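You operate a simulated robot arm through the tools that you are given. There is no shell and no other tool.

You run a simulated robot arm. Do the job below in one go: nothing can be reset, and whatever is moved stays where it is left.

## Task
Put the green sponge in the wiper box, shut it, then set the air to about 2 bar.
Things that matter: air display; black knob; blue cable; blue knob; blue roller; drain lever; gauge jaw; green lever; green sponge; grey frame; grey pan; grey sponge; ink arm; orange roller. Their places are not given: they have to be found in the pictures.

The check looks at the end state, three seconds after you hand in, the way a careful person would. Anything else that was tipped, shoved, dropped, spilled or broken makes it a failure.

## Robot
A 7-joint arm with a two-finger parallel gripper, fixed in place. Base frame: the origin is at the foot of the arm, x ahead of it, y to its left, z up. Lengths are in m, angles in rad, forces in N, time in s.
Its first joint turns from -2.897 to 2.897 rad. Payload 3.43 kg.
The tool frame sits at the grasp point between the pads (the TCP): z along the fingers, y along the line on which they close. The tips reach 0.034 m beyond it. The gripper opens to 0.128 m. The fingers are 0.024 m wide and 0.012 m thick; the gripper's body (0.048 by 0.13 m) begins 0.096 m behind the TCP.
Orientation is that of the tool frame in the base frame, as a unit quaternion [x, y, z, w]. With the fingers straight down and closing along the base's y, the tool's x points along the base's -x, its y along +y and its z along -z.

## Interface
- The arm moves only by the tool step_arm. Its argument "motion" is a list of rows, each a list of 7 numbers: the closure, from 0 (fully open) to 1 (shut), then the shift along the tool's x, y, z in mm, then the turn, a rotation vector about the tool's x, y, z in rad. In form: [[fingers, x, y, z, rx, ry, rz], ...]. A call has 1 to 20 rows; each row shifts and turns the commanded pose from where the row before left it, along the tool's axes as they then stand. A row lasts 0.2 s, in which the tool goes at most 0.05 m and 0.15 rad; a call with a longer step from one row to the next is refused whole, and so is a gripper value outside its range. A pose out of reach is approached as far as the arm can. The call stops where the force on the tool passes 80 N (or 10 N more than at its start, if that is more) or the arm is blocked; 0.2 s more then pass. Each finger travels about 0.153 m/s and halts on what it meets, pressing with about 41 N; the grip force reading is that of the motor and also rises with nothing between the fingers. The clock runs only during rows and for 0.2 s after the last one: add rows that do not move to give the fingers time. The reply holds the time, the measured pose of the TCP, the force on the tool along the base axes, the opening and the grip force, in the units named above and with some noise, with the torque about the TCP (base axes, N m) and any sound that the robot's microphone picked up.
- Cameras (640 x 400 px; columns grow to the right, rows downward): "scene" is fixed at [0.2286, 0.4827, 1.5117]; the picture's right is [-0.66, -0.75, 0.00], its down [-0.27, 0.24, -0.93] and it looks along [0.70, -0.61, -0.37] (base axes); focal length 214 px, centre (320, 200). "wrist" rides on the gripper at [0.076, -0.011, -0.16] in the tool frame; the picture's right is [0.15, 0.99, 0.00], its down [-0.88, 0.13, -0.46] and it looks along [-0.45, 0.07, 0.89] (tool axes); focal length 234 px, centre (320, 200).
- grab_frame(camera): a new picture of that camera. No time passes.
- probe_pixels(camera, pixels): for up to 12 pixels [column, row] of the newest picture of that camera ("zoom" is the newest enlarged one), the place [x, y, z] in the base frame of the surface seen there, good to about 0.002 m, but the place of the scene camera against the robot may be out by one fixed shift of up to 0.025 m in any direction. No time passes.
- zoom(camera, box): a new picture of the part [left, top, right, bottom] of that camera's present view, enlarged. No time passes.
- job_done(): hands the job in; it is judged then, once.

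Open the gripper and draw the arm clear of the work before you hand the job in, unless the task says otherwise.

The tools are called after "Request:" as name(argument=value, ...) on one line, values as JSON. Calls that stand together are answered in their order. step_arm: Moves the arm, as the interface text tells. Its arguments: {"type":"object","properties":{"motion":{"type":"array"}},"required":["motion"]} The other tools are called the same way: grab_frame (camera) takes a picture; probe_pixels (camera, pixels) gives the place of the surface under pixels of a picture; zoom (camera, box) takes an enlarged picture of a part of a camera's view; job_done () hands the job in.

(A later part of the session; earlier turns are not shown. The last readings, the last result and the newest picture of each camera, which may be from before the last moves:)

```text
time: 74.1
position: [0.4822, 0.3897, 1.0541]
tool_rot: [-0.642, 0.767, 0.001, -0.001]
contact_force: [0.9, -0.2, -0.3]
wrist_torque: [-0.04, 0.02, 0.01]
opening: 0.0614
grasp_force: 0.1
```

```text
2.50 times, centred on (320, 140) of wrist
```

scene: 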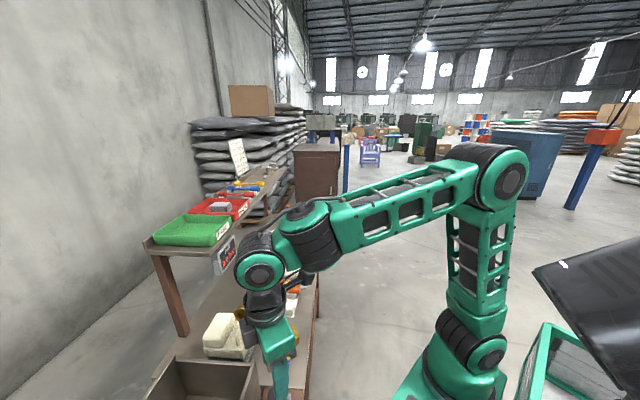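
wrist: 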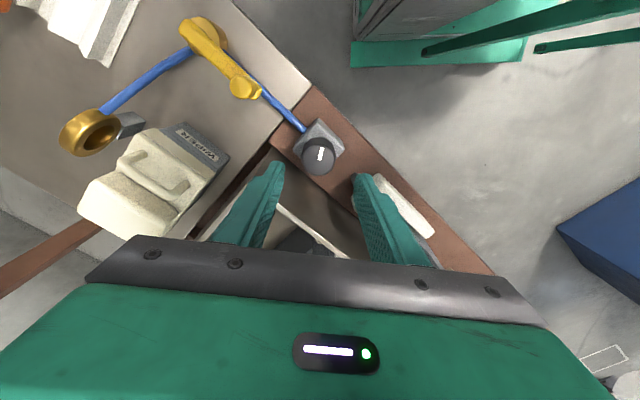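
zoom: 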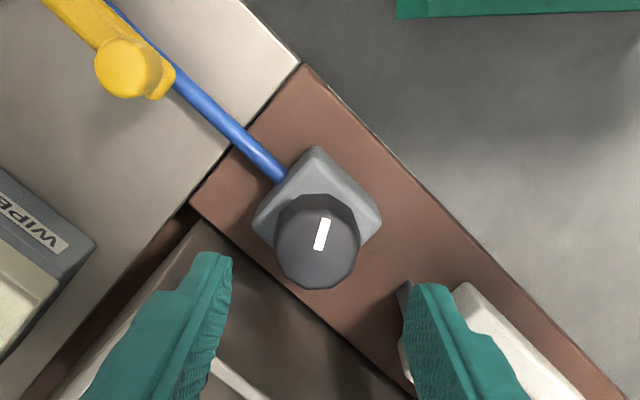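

Centred over the knob; both fingertip footprints are clear of the bar, hose and tank. I descend to grip height (TCP z≈0.967).

Request:
step_arm(motion=[[0.52, 0, 0, 29, 0, 0, 0], [0.52, 0, 0, 29, 0, 0, 0], [0.52, 0, 0, 29, 0, 0, 0], [0.52, 0, 0, 0, 0, 0, 0]])

Request:
grab_frame(camera="wrist")

Request:
zoom(camera="wrist", box=[220, 100, 420, 240])

Request:
grab_frame(camera="scene")

Request:
zoom(camera="scene", box=[190, 220, 310, 400])

```text
time: 75.1
position: [0.482, 0.3891, 0.9702]
tool_rot: [-0.643, 0.766, 0.002, -0.002]
contact_force: [-0.6, -0.3, 0.5]
wrist_torque: [0.01, -0.01, 0.02]
opening: 0.0612
grasp_force: 0.1
```

```text
taken
```

wrist: 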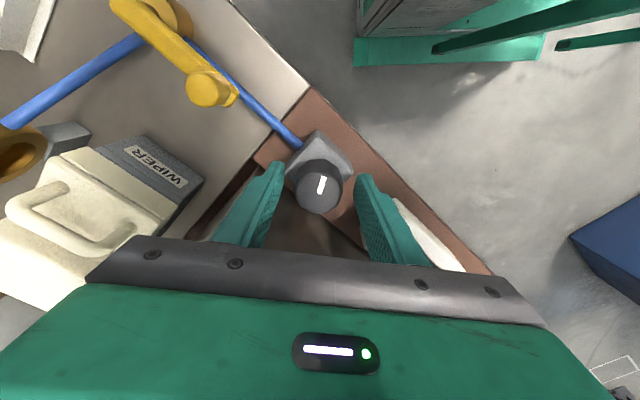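

```text
2.86 times, centred on (320, 170) of wrist
```

zoom: 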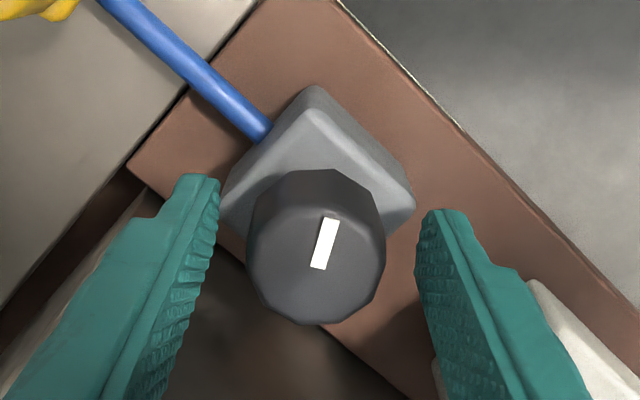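

```text
taken
```

scene: 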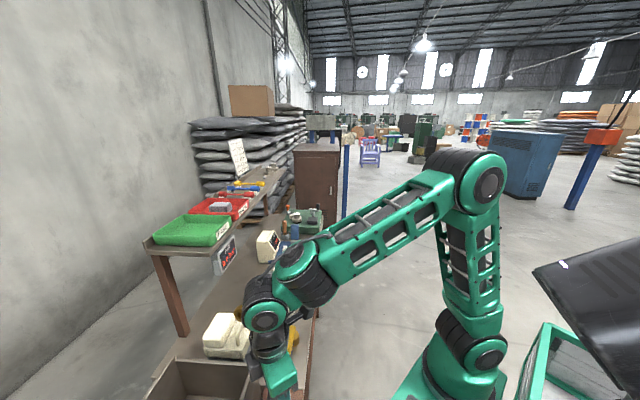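

```text
2.22 times, centred on (250, 310) of scene
```

zoom: 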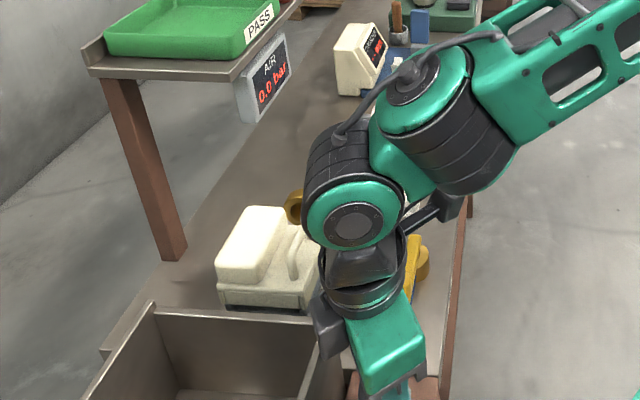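

The knob is centred between the pads and the display reads 0.0 bar. I close on the knob.

Request:
step_arm(motion=[[0.6, 0, 0, 0, 0, 0, 0], [0.68, 0, 0, 0, 0, 0, 0], [0.8, 0, 0, 0, 0, 0, 0], [0.8, 0, 0, 0, 0, 0, 0]])

Request:
grab_frame(camera="wrist")

Request:
zoom(camera="wrist", box=[220, 100, 420, 240])

Request:
zoom(camera="scene", box=[200, 230, 250, 280])

```text
time: 76.1
position: [0.4821, 0.3889, 0.9698]
tool_rot: [-0.642, 0.767, 0.0, -0.001]
contact_force: [10.9, -2.9, -1.8]
wrist_torque: [0.24, -0.51, -0.02]
opening: 0.0408
grasp_force: 44.6
```

```text
taken
```

wrist: 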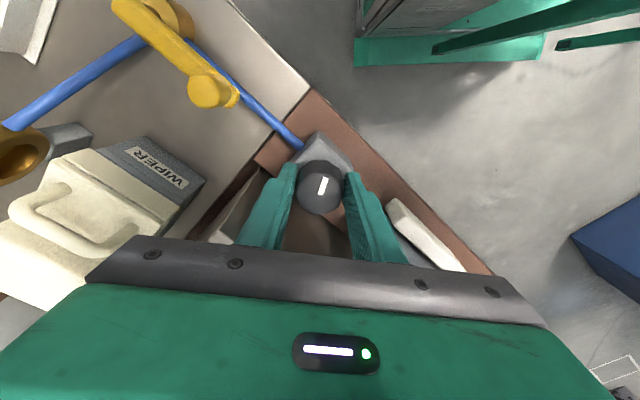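

```text
2.86 times, centred on (320, 170) of wrist
```

zoom: 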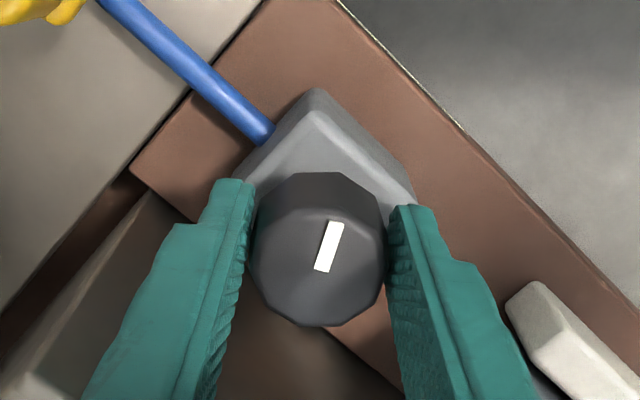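

```text
8.00 times, centred on (225, 255) of scene
```

zoom: 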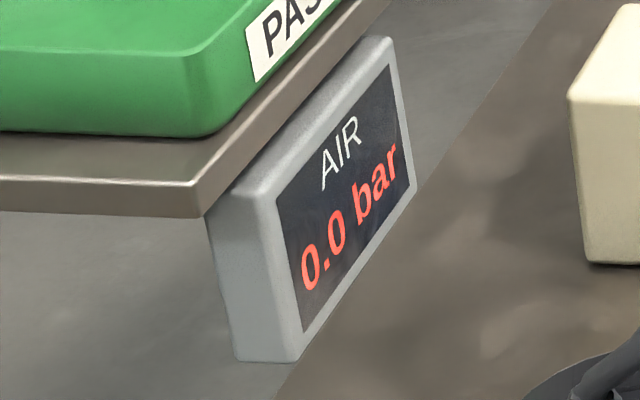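

Gripped at 41 mm. I relieve a small side load (shift ~2 mm) and turn clockwise ~23° as a first try, then read the display.

Request:
step_arm(motion=[[0.8, 0, -2, 0, 0, 0, 0], [0.8, 0, 0, 0, 0, 0, 0.1], [0.8, 0, 0, 0, 0, 0, 0.1], [0.8, 0, 0, 0, 0, 0, 0.1], [0.8, 0, 0, 0, 0, 0, 0.1], [0.8, 0, 0, 0, 0, 0, 0]])

Request:
grab_frame(camera="wrist")

Request:
zoom(camera="wrist", box=[220, 100, 420, 240])

Request:
zoom(camera="scene", box=[200, 230, 250, 280])

```text
time: 77.5
position: [0.482, 0.3894, 0.9703]
tool_rot: [-0.478, 0.878, 0.0, -0.003]
contact_force: [-24.9, -3.2, -34.1]
wrist_torque: [-0.39, 0.74, 0.03]
opening: 0.0413
grasp_force: 44.9
```

```text
taken
```

wrist: 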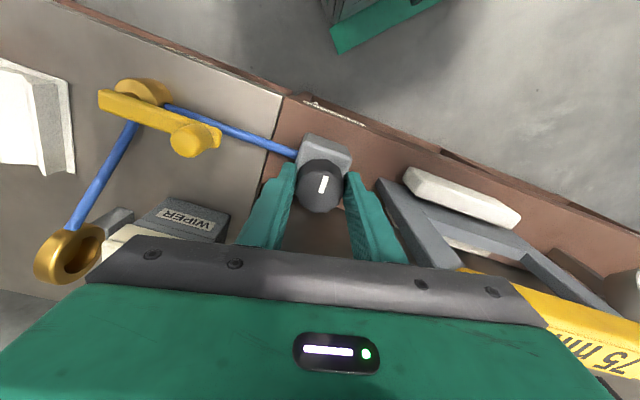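

```text
2.86 times, centred on (320, 170) of wrist
```

zoom: 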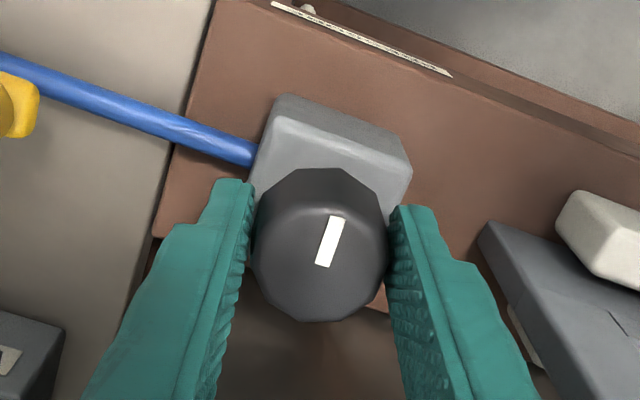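

```text
8.00 times, centred on (225, 255) of scene
```

zoom: 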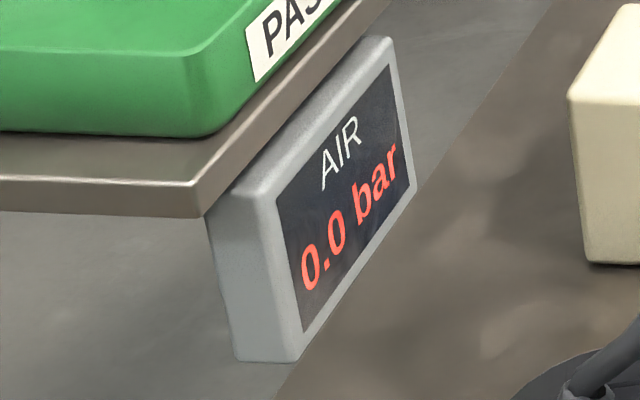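

The knob turned ~23° with the tool, but the display still shows 0.0. I ease the side and vertical load and continue clockwise another ~34°.

Request:
step_arm(motion=[[0.8, 1.1, 1.7, 2, 0, 0, 0], [0.8, 0, 0, 0, 0, 0, 0.1], [0.8, 0, 0, 0, 0, 0, 0.1], [0.8, 0, 0, 0, 0, 0, 0.1], [0.8, 0, 0, 0, 0, 0, 0.1], [0.8, 0, 0, 0, 0, 0, 0.1], [0.8, 0, 0, 0, 0, 0, 0.1], [0.8, 0, 0, 0, 0, 0, 0]])

Request:
grab_frame(camera="wrist")

Request:
zoom(camera="wrist", box=[220, 100, 420, 240])

Request:
zoom(camera="scene", box=[200, 230, 250, 280])

```text
time: 79.3
position: [0.4817, 0.3903, 0.9719]
tool_rot: [-0.197, 0.98, 0.0, -0.001]
contact_force: [-14.7, -4.8, -15.5]
wrist_torque: [-0.34, 0.82, -0.03]
opening: 0.0404
grasp_force: 45.4
```

```text
taken
```

wrist: 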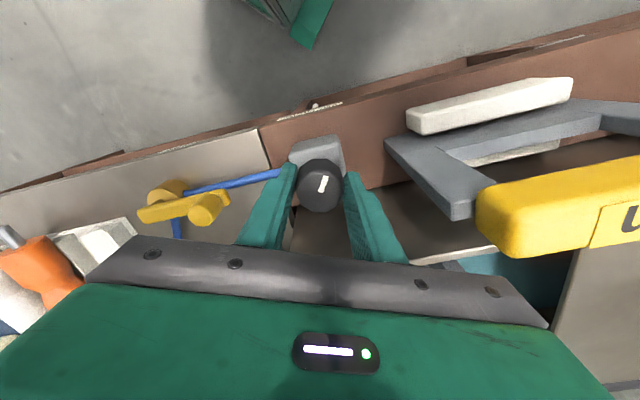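

```text
2.86 times, centred on (320, 170) of wrist
```

zoom: 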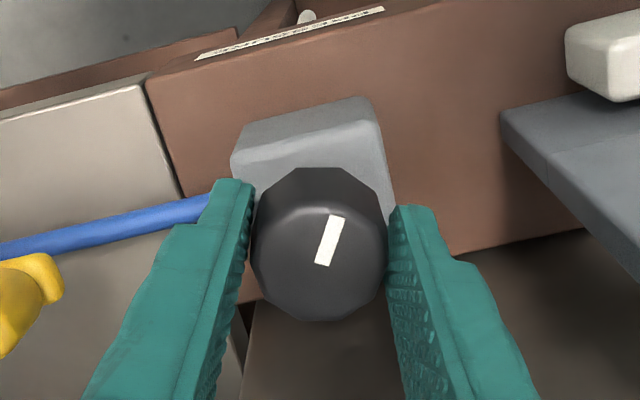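

```text
8.00 times, centred on (225, 255) of scene
```

zoom: 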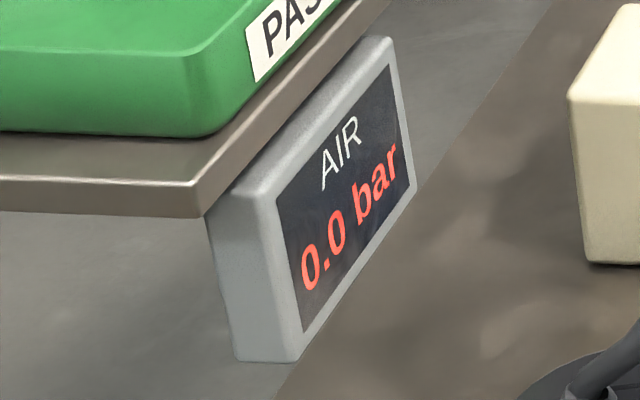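

The knob has now turned ~57° clockwise with no change on the display. I continue another ~46° clockwise to see if it responds.

Request:
step_arm(motion=[[0.8, 0, 0, 0, 0, 0, 0.1], [0.8, 0, 0, 0, 0, 0, 0.1], [0.8, 0, 0, 0, 0, 0, 0.1], [0.8, 0, 0, 0, 0, 0, 0.1], [0.8, 0, 0, 0, 0, 0, 0.1], [0.8, 0, 0, 0, 0, 0, 0.1], [0.8, 0, 0, 0, 0, 0, 0.1], [0.8, 0, 0, 0, 0, 0, 0.1], [0.8, 0, 0, 0, 0, 0, 0]])

Request:
grab_frame(camera="wrist")

Request:
zoom(camera="wrist", box=[220, 100, 420, 240])

Request:
zoom(camera="scene", box=[200, 230, 250, 280])

```text
time: 81.3
position: [0.4814, 0.3911, 0.9712]
tool_rot: [0.2, 0.98, 0.0, -0.002]
contact_force: [-24.3, 15.1, 3.2]
wrist_torque: [0.86, 0.87, -0.01]
opening: 0.0408
grasp_force: 44.9
```

```text
taken
```

wrist: 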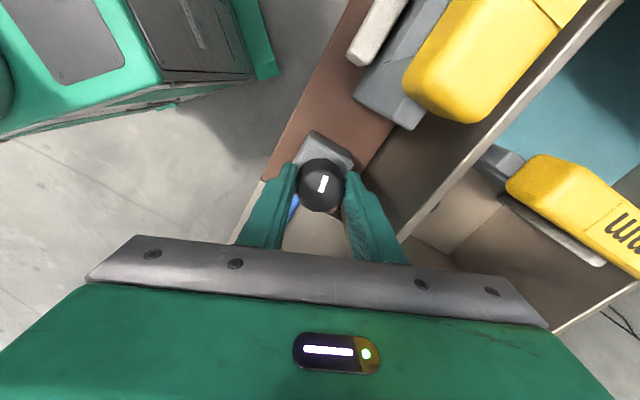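

```text
2.86 times, centred on (320, 170) of wrist
```

zoom: 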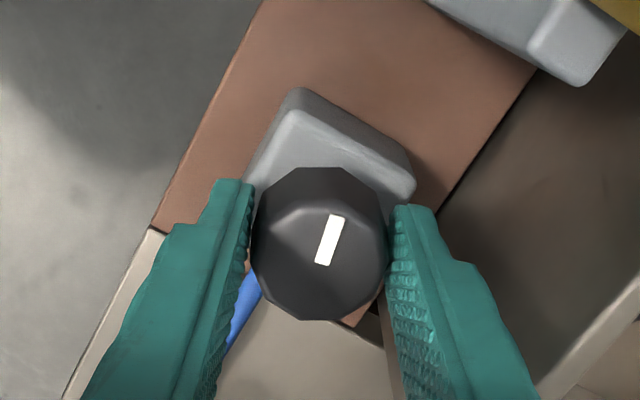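

```text
8.00 times, centred on (225, 255) of scene
```

zoom: 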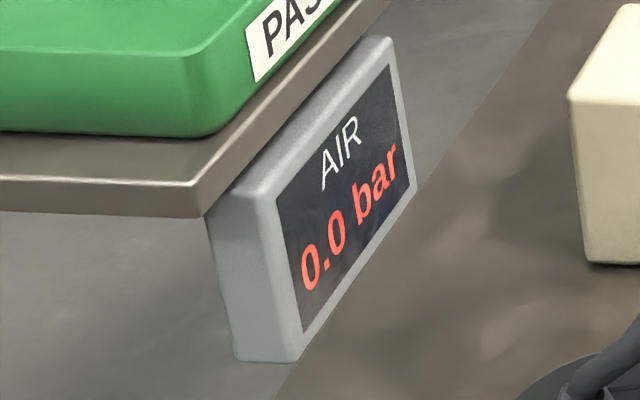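

Over 100° of turning and still 0.0 bar, so something else in the air line (the yellow lever valve on the blue hose, or its direction) must matter. I release the knob, rise and inspect the valve, hose and labels.

Request:
step_arm(motion=[[0.6, 0, 0, 0, 0, 0, 0], [0.52, 0, 0, 0, 0, 0, 0], [0.52, 0, 0, -30, 0, 0, 0], [0.52, 0, 0, -40, 0, 0, 0], [0.52, 0, 0, -40, 0, 0, 0], [0.52, 0, 0, -40, 0, 0, 0], [0.52, 0, 0, 0, 0, 0, 0]])

Request:
grab_frame(camera="wrist")

Request:
grab_frame(camera="scene")

Request:
zoom(camera="scene", box=[200, 230, 250, 280])

```text
time: 82.9
position: [0.4836, 0.3889, 1.1242]
tool_rot: [0.201, 0.98, -0.001, -0.002]
contact_force: [0.1, -0.5, 0.6]
wrist_torque: [0.0, -0.01, 0.0]
opening: 0.0614
grasp_force: 0.0
```

```text
taken
```

wrist: 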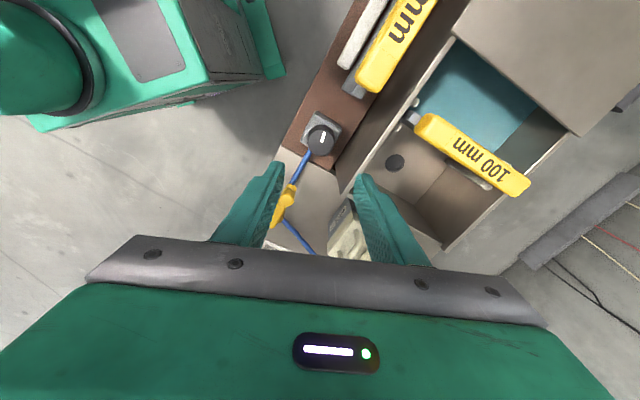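

```text
taken
```

scene: 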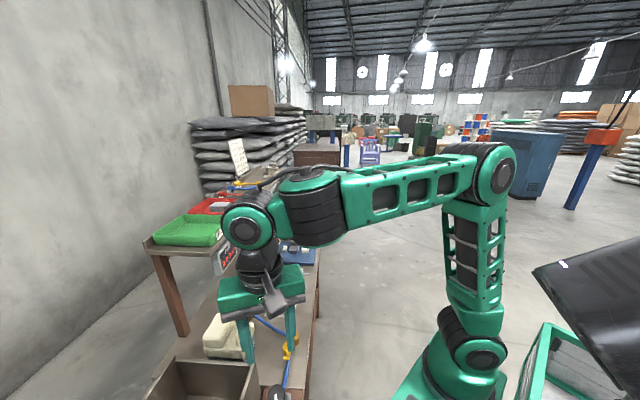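

```text
8.00 times, centred on (225, 255) of scene
```

zoom: 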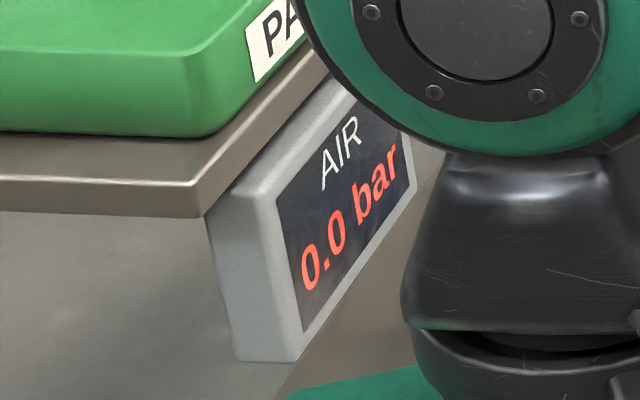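

The valve is hidden behind a finger. I shift over toward it for a clear view between the fingers.

Request:
step_arm(motion=[[0.52, -40.7, -18.8, 0, 0, 0, 0], [0.52, -40.7, -18.8, 0, 0, 0, 0], [0.52, -30, -18.8, 0, 0, 0, 0], [0.52, 0, 0, 0, 0, 0, 0]])

Request:
grab_frame(camera="wrist")

Request:
zoom(camera="wrist", box=[200, 40, 440, 230])

Request:
zoom(camera="scene", box=[220, 280, 330, 400])

```text
time: 83.9
position: [0.5659, 0.2938, 1.1225]
tool_rot: [0.201, 0.98, -0.001, -0.001]
contact_force: [-0.3, 0.1, 0.8]
wrist_torque: [-0.01, -0.02, -0.01]
opening: 0.0613
grasp_force: 0.0
```

```text
taken
```

wrist: 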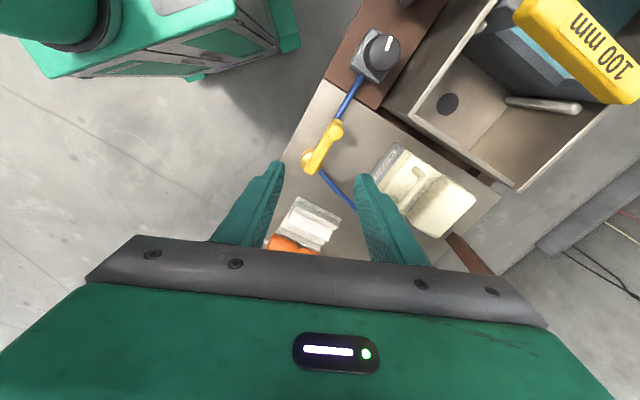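

```text
2.11 times, centred on (320, 135) of wrist
```

zoom: 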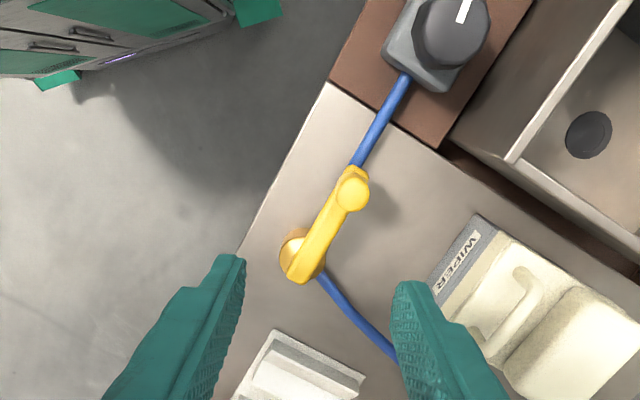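

```text
3.33 times, centred on (275, 340) of scene
```

zoom: 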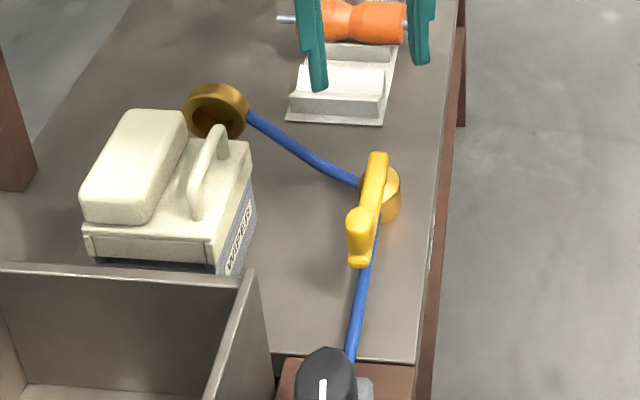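

The yellow lever lies in line with the blue hose, i.e. it looks like an open drain/outlet valve, which would keep the pressure at 0.0. I measure the lever precisely before trying it.

Request:
zoom(camera="wrist", box=[290, 100, 370, 190])

Request:
probe_pixels(camera="zoom", pixels=[[130, 280], [165, 230], [215, 160], [265, 110], [250, 80], [300, 100], [110, 310], [230, 210], [280, 140], [320, 60], [200, 330], [150, 270]])

```text
4.44 times, centred on (330, 145) of wrist
```

zoom: 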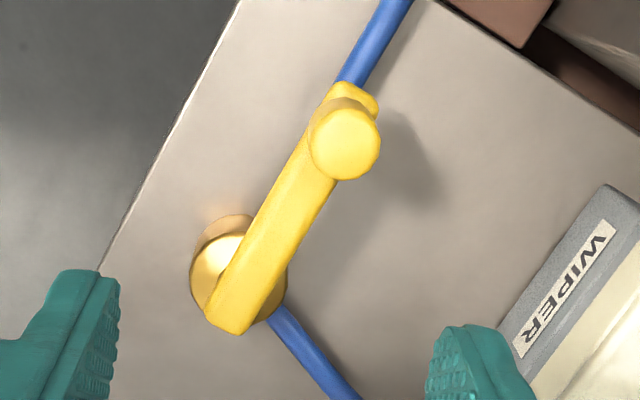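

```text
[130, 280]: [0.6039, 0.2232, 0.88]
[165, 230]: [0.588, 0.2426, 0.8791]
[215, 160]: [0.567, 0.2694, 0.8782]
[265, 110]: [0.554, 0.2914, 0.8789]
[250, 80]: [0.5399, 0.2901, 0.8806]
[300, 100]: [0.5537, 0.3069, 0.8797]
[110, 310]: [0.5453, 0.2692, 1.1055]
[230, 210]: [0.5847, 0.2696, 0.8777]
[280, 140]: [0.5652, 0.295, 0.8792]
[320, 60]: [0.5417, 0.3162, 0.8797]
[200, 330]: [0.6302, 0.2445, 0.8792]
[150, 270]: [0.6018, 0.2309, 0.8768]
```

I probe points actually on the lever and its pivot.

Request:
probe_pixels(camera="zoom", pixels=[[345, 140], [320, 120], [365, 160], [280, 230], [235, 315], [210, 250], [350, 92], [300, 190], [240, 280], [310, 210], [372, 140], [275, 270]])

```text
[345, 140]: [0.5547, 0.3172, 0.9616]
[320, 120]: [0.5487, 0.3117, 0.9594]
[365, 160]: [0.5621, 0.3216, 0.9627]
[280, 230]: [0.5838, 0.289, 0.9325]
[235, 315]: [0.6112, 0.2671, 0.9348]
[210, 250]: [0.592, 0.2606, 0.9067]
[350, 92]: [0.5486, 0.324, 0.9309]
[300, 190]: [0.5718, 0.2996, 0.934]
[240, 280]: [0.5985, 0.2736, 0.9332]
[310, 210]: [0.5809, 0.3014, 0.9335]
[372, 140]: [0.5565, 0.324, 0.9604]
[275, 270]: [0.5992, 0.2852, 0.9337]
```

The lever bar runs az ≈138° from its pivot (≈(0.602, 0.268)) with a round post at (0.556, 0.318), top z 0.9615. I go above the post with the fingers along the lever, so I can grip the post and swing it.

Request:
step_arm(motion=[[0.58, 0, 0, 30, 0, 0, 0], [0.58, 0, 0, 30, 0, 0, 0], [0.58, 0, 0, 0, 0, 0, -0.136], [0.58, 0, 0, 0, 0, 0, -0.136], [0.58, 0, 0, 0, 0, 0, -0.136], [0.58, 0, 0, 0, 0, 0, -0.136], [0.58, 0, 0, 0, 0, 0, -0.136], [0.58, 0, 0, 0, 0, 0, -0.136], [0.58, 0, 0, 0, 0, 0, -0.136], [0.58, 0, 0, 0, 0, 0, -0.136], [0.58, 0, 0, 0, 0, 0, -0.136], [0.58, 0, 0, 0, 0, 0, 0]])

Request:
grab_frame(camera="wrist")

Request:
zoom(camera="wrist", box=[220, 80, 420, 220])

Request:
grab_frame(camera="scene")

```text
time: 86.5
position: [0.5624, 0.2966, 1.0605]
tool_rot: [-0.4, 0.917, -0.001, -0.001]
contact_force: [-0.3, -0.9, 0.3]
wrist_torque: [-0.01, 0.01, 0.02]
opening: 0.0539
grasp_force: 0.0
```

```text
taken
```

wrist: 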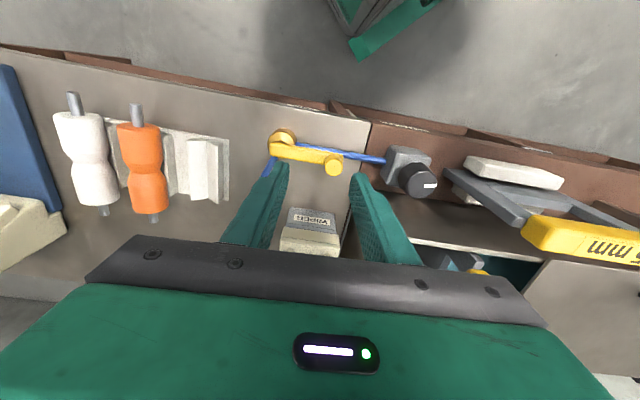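

```text
2.86 times, centred on (320, 150) of wrist
```

zoom: 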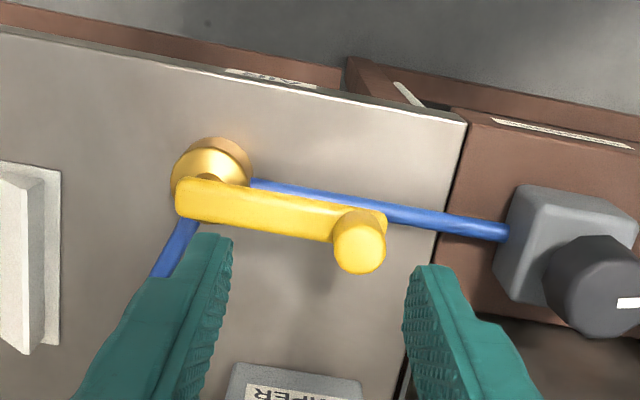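

```text
taken
```

scene: 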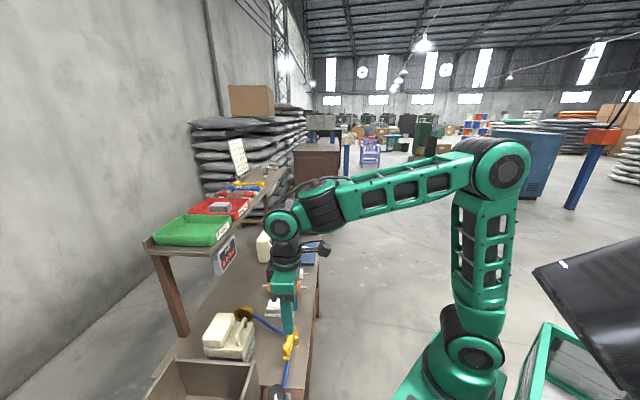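

There are labels on the bench front edges near the lever (zoom (265,78)) and by the knob (560,130). I zoom in on them to read.

Request:
zoom(camera="wrist", box=[280, 95, 330, 120])

Request:
zoom(camera="wrist", box=[370, 110, 440, 150])

Request:
zoom(camera="wrist", box=[335, 95, 375, 125])

```text
12.80 times, centred on (305, 108) of wrist
```

zoom: 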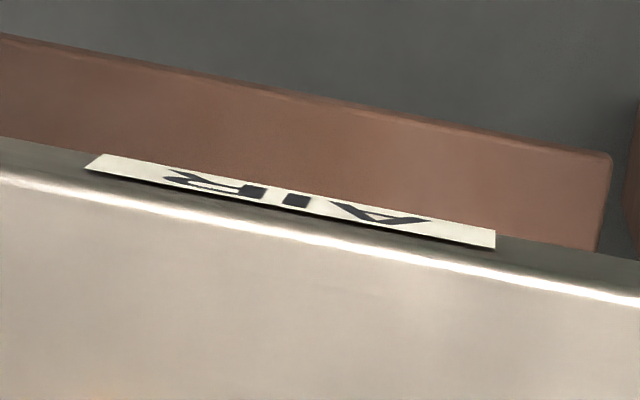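

```text
9.14 times, centred on (405, 130) of wrist
```

zoom: 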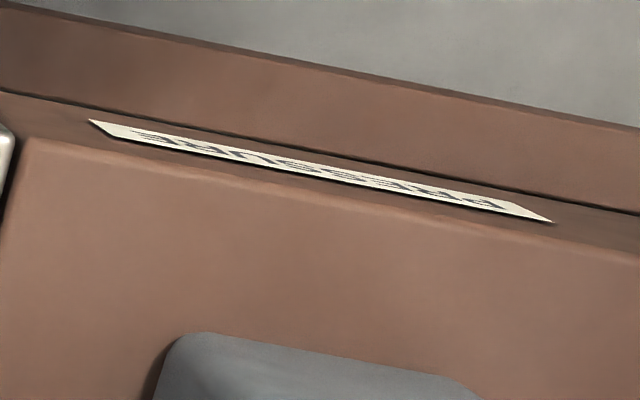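

```text
13.33 times, centred on (355, 110) of wrist
```

zoom: 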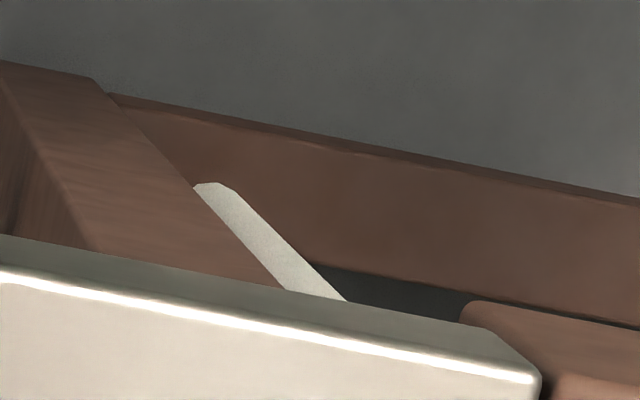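

The labels read "AIR" at the lever and "PRESSURE" at the knob, so the yellow lever switches the air on. I move over the lever's post and descend around it.

Request:
step_arm(motion=[[0.58, -11.3, 19.3, 0, 0, 0, 0], [0.58, 0, 0, 29, 0, 0, 0], [0.58, 0, 0, 29, 0, 0, 0], [0.58, 0, 0, 0, 0, 0, 0]])

Request:
grab_frame(camera="wrist")

Request:
zoom(camera="wrist", box=[220, 100, 420, 240])

```text
time: 87.5
position: [0.5569, 0.3157, 1.0031]
tool_rot: [-0.398, 0.917, -0.001, -0.002]
contact_force: [0.5, -0.3, -0.4]
wrist_torque: [0.01, -0.02, -0.01]
opening: 0.0537
grasp_force: 0.1
```

```text
taken
```

wrist: 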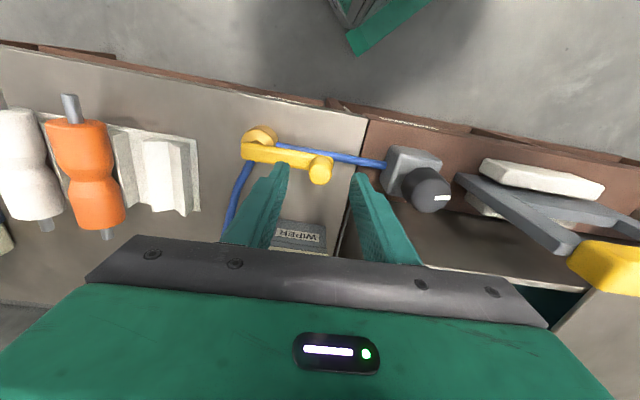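

```text
2.86 times, centred on (320, 170) of wrist
```

zoom: 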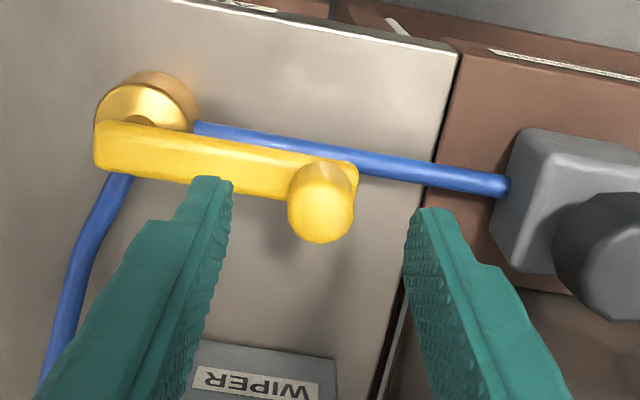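

The post is centred between the pads in the closing direction. I verify its position with a probe before the last descent.

Request:
probe_pixels(camera="zoom", pixels=[[320, 225], [320, 200], [300, 215], [345, 215], [320, 238], [150, 145], [105, 145], [345, 180]])

```text
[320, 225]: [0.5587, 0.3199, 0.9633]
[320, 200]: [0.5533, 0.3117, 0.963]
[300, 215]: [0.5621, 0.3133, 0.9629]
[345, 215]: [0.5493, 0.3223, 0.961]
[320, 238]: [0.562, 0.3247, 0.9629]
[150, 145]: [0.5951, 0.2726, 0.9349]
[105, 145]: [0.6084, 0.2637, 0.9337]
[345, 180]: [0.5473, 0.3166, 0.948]
```

Post centre is (0.557, 0.318), 2 mm from the tool. I correct, descend 30 mm and close on the post.

Request:
step_arm(motion=[[0.58, -1.7, 1.6, 15, 0, 0, 0], [0.58, 0, 0, 15, 0, 0, 0], [0.7, 0, 0, 0, 0, 0, 0], [0.8, 0, 0, 0, 0, 0, 0], [0.9, 0, 0, 0, 0, 0, 0], [0.9, 0, 0, 0, 0, 0, 0]])

Request:
grab_frame(camera="wrist")

Request:
zoom(camera="wrist", box=[220, 100, 420, 240])

```text
time: 88.9
position: [0.5574, 0.3177, 0.9745]
tool_rot: [-0.397, 0.918, 0.0, 0.0]
contact_force: [14.2, -9.9, -3.1]
wrist_torque: [-0.17, -0.64, 0.25]
opening: 0.0208
grasp_force: 45.0
```

```text
taken
```

wrist: 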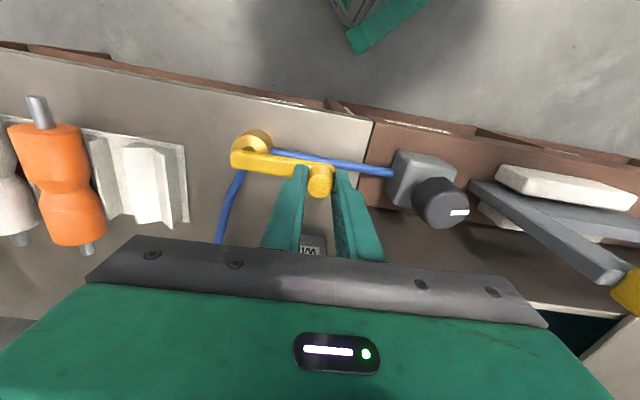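

```text
2.86 times, centred on (320, 170) of wrist
```

zoom: 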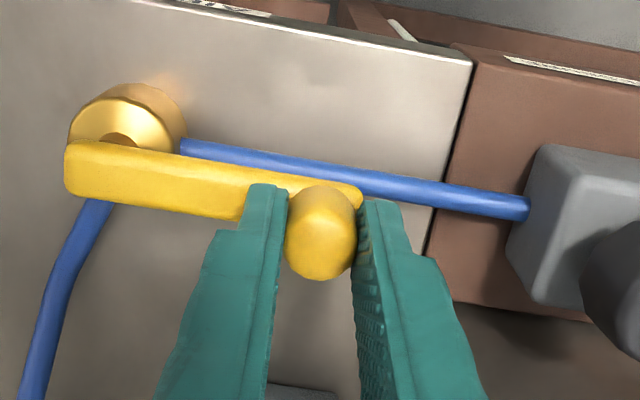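

The post is gripped. I try swinging the lever clockwise by about 11° along its arc and check force and display.

Request:
step_arm(motion=[[0.9, 0, -1.5, 0, 0, 0, 0], [0.9, -6.65, -0.9, 0, 0, 0, 0.1], [0.9, -6.65, -0.9, 0, 0, 0, 0.1], [0.9, 0, 0, 0, 0, 0, 0]])

Request:
grab_frame(camera="wrist")

Request:
zoom(camera="wrist", box=[220, 100, 420, 240])

Request:
zoom(camera="scene", box=[200, 230, 250, 280])

```text
time: 89.9
position: [0.5692, 0.3275, 0.9748]
tool_rot: [-0.305, 0.952, 0.001, -0.001]
contact_force: [0.2, 1.3, -0.1]
wrist_torque: [0.03, 0.01, -0.02]
opening: 0.0127
grasp_force: 0.0
```

```text
taken
```

wrist: 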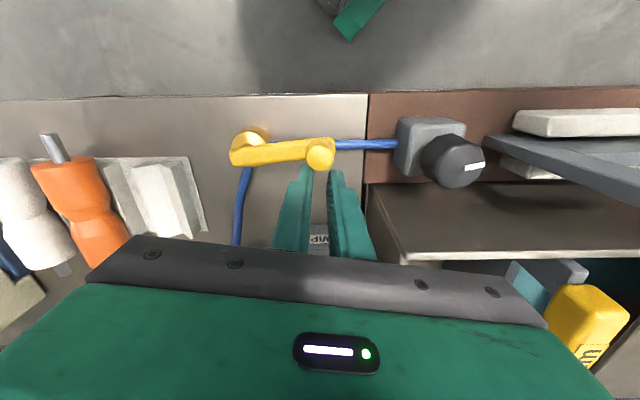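

```text
2.86 times, centred on (320, 170) of wrist
```

zoom: 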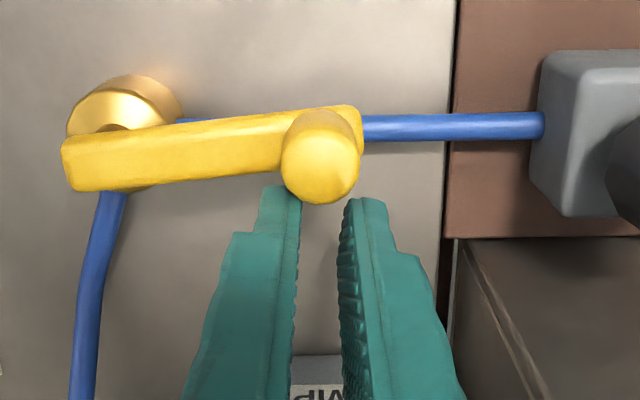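

```text
8.00 times, centred on (225, 255) of scene
```

zoom: 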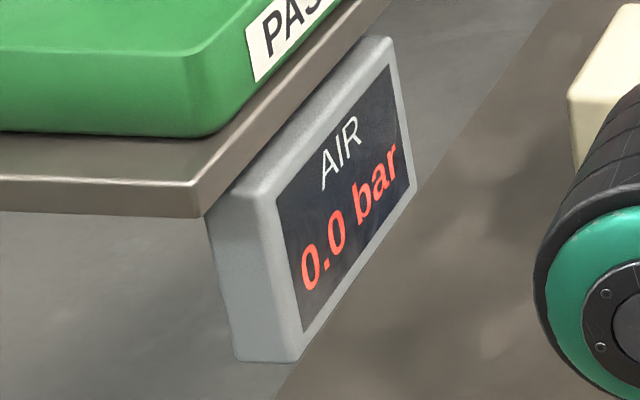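

The post slipped out — clockwise is blocked, so the lever must turn the other way (counter-clockwise). I rise and re-yaw ~78° so that the fingers straddle the post in its direction of travel.

Request:
step_arm(motion=[[0.9, -10, 0, 0, 0, 0, 0], [0.8, 0, 0, -40, 0, 0, 0], [0.6, 0, 0, -40, 0, 0, 0.137], [0.58, 0, 0, 0, 0, 0, 0.137], [0.58, 0, 0, 0, 0, 0, 0.137], [0.58, 0, 0, 0, 0, 0, 0.137], [0.58, 0, 0, 0, 0, 0, 0.137], [0.58, 0, 0, 0, 0, 0, 0.137], [0.58, 0, 0, 0, 0, 0, 0.137], [0.58, 0, 0, 0, 0, 0, 0.137], [0.58, 0, 0, 0, 0, 0, 0.137], [0.58, 0, 0, 0, 0, 0, 0.137], [0.58, 0, 0, 0, 0, 0, 0]])

Request:
grab_frame(camera="wrist")

Request:
zoom(camera="wrist", box=[220, 60, 420, 220])

```text
time: 92.7
position: [0.5764, 0.3318, 1.0536]
tool_rot: [0.367, 0.93, -0.001, 0.0]
contact_force: [0.5, -0.5, 0.0]
wrist_torque: [0.0, 0.01, 0.01]
opening: 0.0539
grasp_force: 0.1
```

```text
taken
```

wrist: 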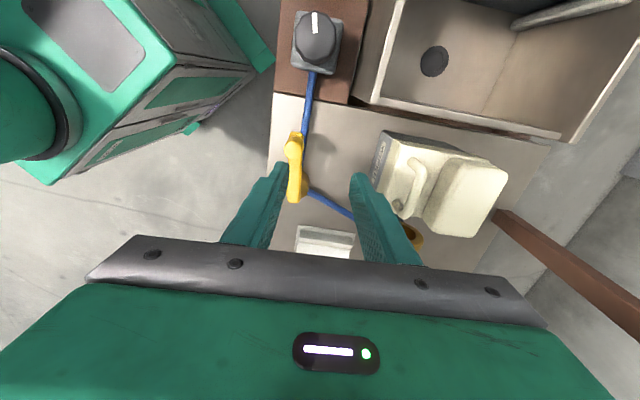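

```text
2.50 times, centred on (320, 140) of wrist
```

zoom: 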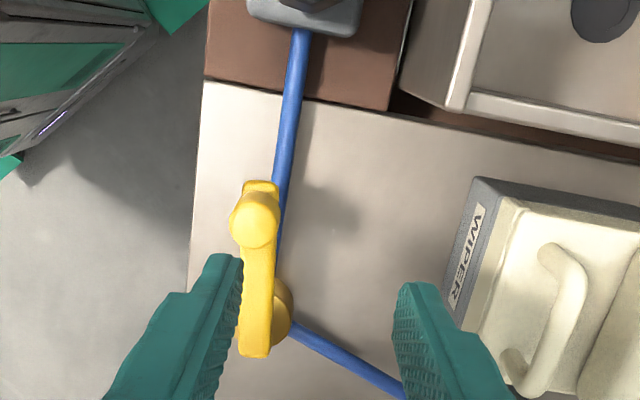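

The lever now seems to have shifted slightly counter-clockwise. I probe its post and pivot again.

Request:
probe_pixels(camera="zoom", pixels=[[255, 225], [240, 215], [270, 215], [255, 205], [255, 240], [257, 345], [262, 185], [285, 300], [258, 300], [245, 350]])

Request:
grab_frame(camera="scene")

Request:
zoom(camera="scene", box=[200, 230, 330, 400])

```text
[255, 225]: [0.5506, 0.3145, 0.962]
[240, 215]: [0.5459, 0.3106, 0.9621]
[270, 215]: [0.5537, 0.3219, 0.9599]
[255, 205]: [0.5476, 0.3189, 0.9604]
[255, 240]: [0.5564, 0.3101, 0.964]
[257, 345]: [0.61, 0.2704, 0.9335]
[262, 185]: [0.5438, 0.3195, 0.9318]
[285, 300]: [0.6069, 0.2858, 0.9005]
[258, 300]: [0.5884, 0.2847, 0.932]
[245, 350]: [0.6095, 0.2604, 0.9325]
```

```text
taken
```

scene: 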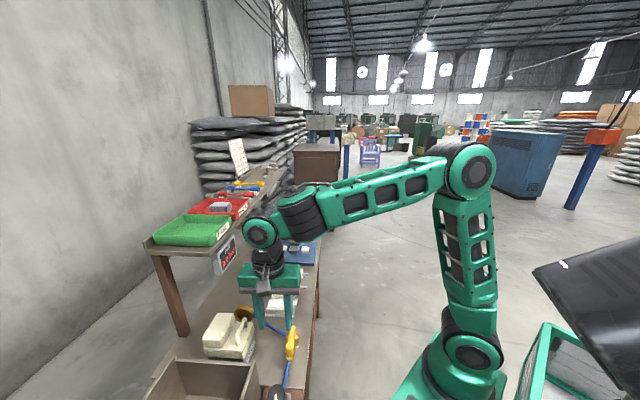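

```text
2.35 times, centred on (265, 315) of scene
```

zoom: 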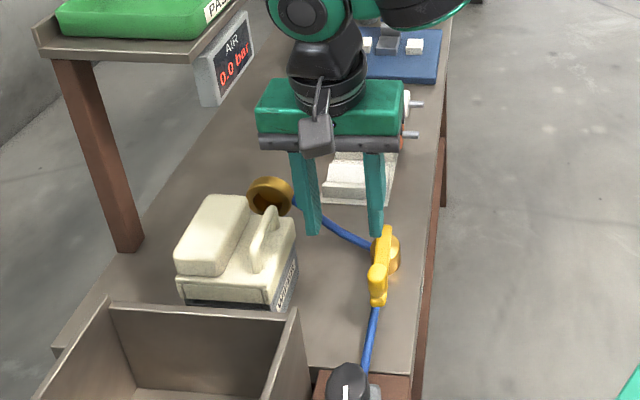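

The lever moved ~4° counter-clockwise, so it turns that way. I centre on the post (0.551, 0.3155), descend and grip it across its direction of travel.

Request:
step_arm(motion=[[0.58, 7.4, -29.2, 0, 0, 0, 0], [0.58, 0, 0, 27, 0, 0, 0], [0.58, 0, 0, 27, 0, 0, 0], [0.58, 0, 0, 26, 0, 0, 0], [0.7, 0, 0, 0, 0, 0, 0], [0.8, 0, 0, 0, 0, 0, 0], [0.9, 0, 0, 0, 0, 0, 0], [0.9, 0, 0, 0, 0, 0, 0]])

Request:
grab_frame(camera="wrist")

Request:
zoom(camera="wrist", box=[220, 100, 420, 240])

```text
time: 94.5
position: [0.5517, 0.315, 0.9748]
tool_rot: [0.366, 0.93, -0.002, 0.001]
contact_force: [-1.2, 1.0, -4.8]
wrist_torque: [0.08, -0.01, 0.0]
opening: 0.0208
grasp_force: 44.9
```

```text
taken
```

wrist: 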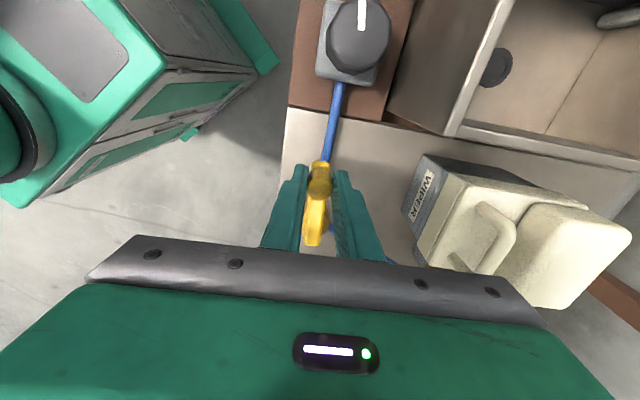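

```text
2.86 times, centred on (320, 170) of wrist
```

zoom: 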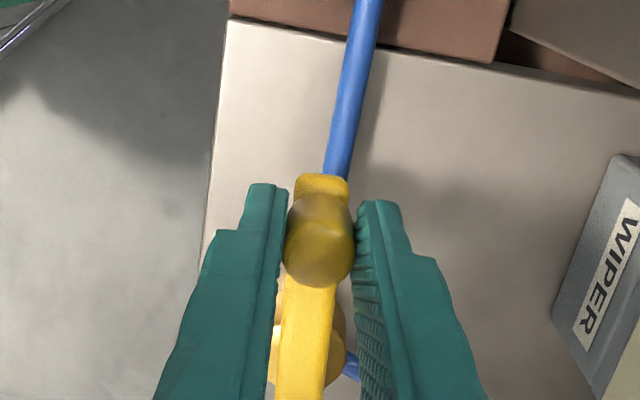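

Clean grip with almost no side load. I swing the lever counter-clockwise along its arc, ~17° first.

Request:
step_arm(motion=[[0.9, -0.5, -6.8, 0, 0, 0, -0.1], [0.9, -0.5, -6.8, 0, 0, 0, -0.1], [0.9, -0.5, -6.8, 0, 0, 0, -0.1], [0.9, 0, 0, 0, 0, 0, 0]])

Request:
grab_frame(camera="wrist")

Request:
zoom(camera="wrist", box=[220, 100, 420, 240])

Request:
zoom(camera="scene", box=[200, 230, 250, 280])

```text
time: 95.5
position: [0.5402, 0.2942, 0.9739]
tool_rot: [0.224, 0.975, -0.003, -0.002]
contact_force: [11.3, -6.0, -30.8]
wrist_torque: [-0.18, -0.36, -0.1]
opening: 0.0208
grasp_force: 45.1
```

```text
taken
```

wrist: 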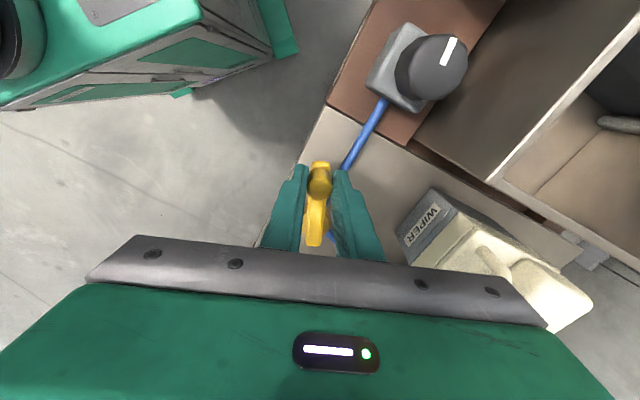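

```text
2.86 times, centred on (320, 170) of wrist
```

zoom: 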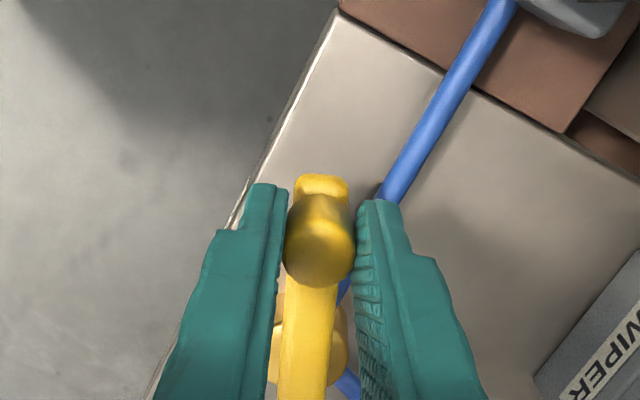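

```text
8.00 times, centred on (225, 255) of scene
```

zoom: 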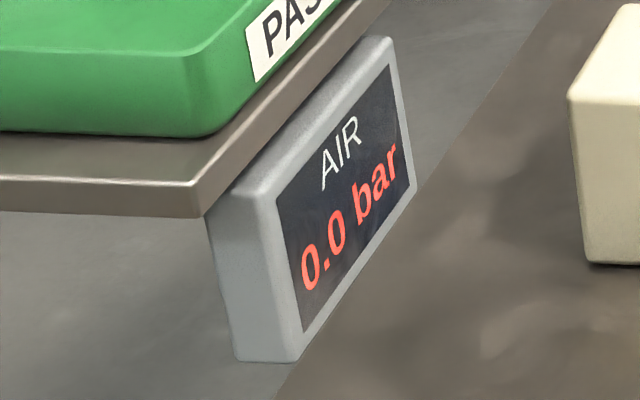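

The lever turns freely this way. I continue another ~34°.

Request:
step_arm(motion=[[0.9, -0.5, -6.8, 0.5, 0, 0, -0.1], [0.9, -0.5, -6.8, 0.5, 0, 0, -0.1], [0.9, -0.5, -6.8, 0.5, 0, 0, -0.1], [0.9, -0.5, -6.8, 0, 0, 0, -0.1], [0.9, -0.5, -6.8, 0, 0, 0, -0.1], [0.9, -0.5, -6.8, 0, 0, 0, -0.1], [0.9, 0, 0, 0, 0, 0, 0]])

Request:
grab_frame(camera="wrist")

Request:
zoom(camera="wrist", box=[220, 100, 420, 240])

Request:
zoom(camera="scene", box=[200, 230, 250, 280])

```text
time: 97.1
position: [0.5346, 0.2586, 0.9747]
tool_rot: [-0.077, 0.997, 0.0, 0.0]
contact_force: [-15.9, 1.0, 34.9]
wrist_torque: [0.0, 0.32, 0.14]
opening: 0.0209
grasp_force: 45.0
```

```text
taken
```

wrist: 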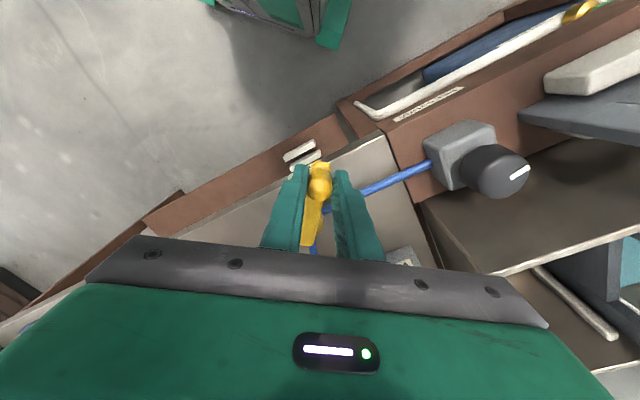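

```text
2.86 times, centred on (320, 170) of wrist
```

zoom: 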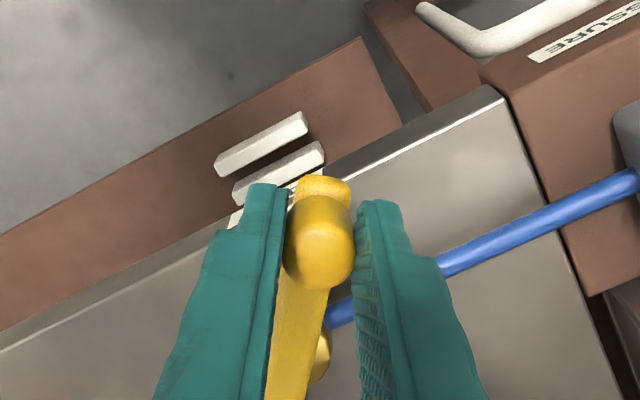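

```text
8.00 times, centred on (225, 255) of scene
```

zoom: 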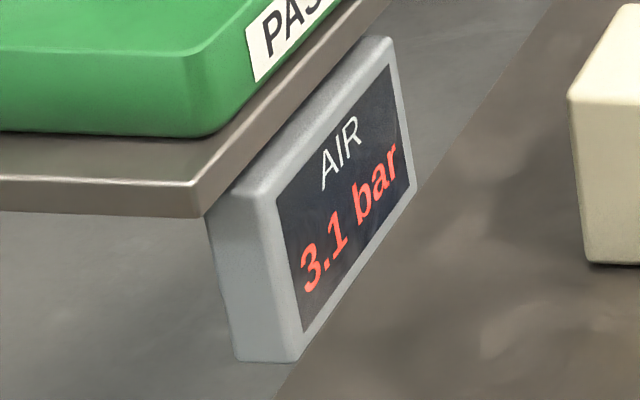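

The display jumped to 3.1 bar, so the AIR lever was the missing step. I continue the lever to its full quarter turn (~34° more).

Request:
step_arm(motion=[[0.9, -0.5, -6.8, 0, 0, 0, -0.1], [0.9, -0.5, -6.8, 0, 0, 0, -0.1], [0.9, -0.5, -6.8, 0, 0, 0, -0.1], [0.9, -0.5, -6.8, 0, 0, 0, -0.1], [0.9, -0.5, -6.8, 0, 0, 0, -0.1], [0.9, 0, 0, 0, 0, 0, 0]])

Request:
grab_frame(camera="wrist")

Request:
zoom(camera="wrist", box=[220, 100, 420, 240])

Request:
zoom(camera="scene", box=[200, 230, 250, 280])

```text
time: 98.5
position: [0.5487, 0.2257, 0.9725]
tool_rot: [-0.321, 0.947, 0.0, -0.001]
contact_force: [-18.6, -13.4, 27.4]
wrist_torque: [-0.38, 0.58, 0.06]
opening: 0.0206
grasp_force: 44.9
```

```text
taken
```

wrist: 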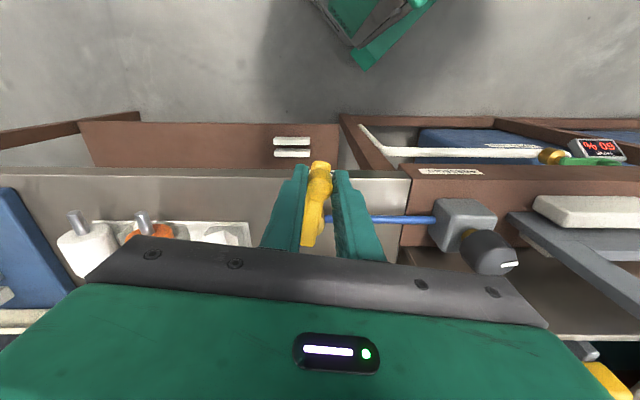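

```text
2.86 times, centred on (320, 170) of wrist
```

zoom: 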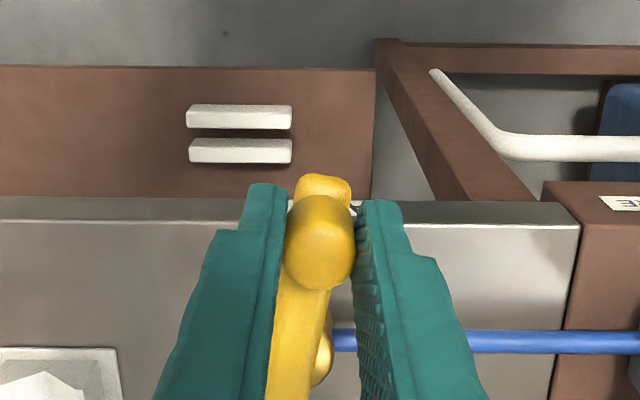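

```text
8.00 times, centred on (225, 255) of scene
```

zoom: 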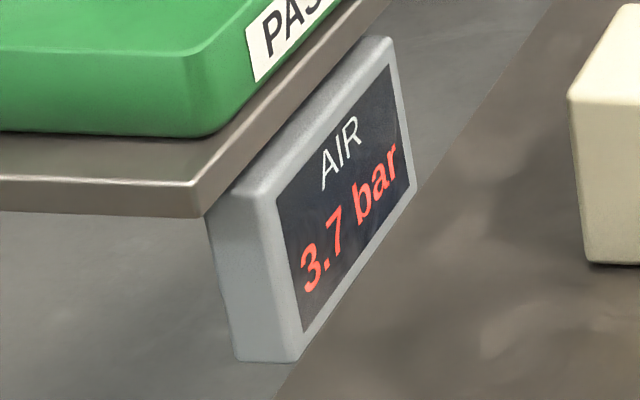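

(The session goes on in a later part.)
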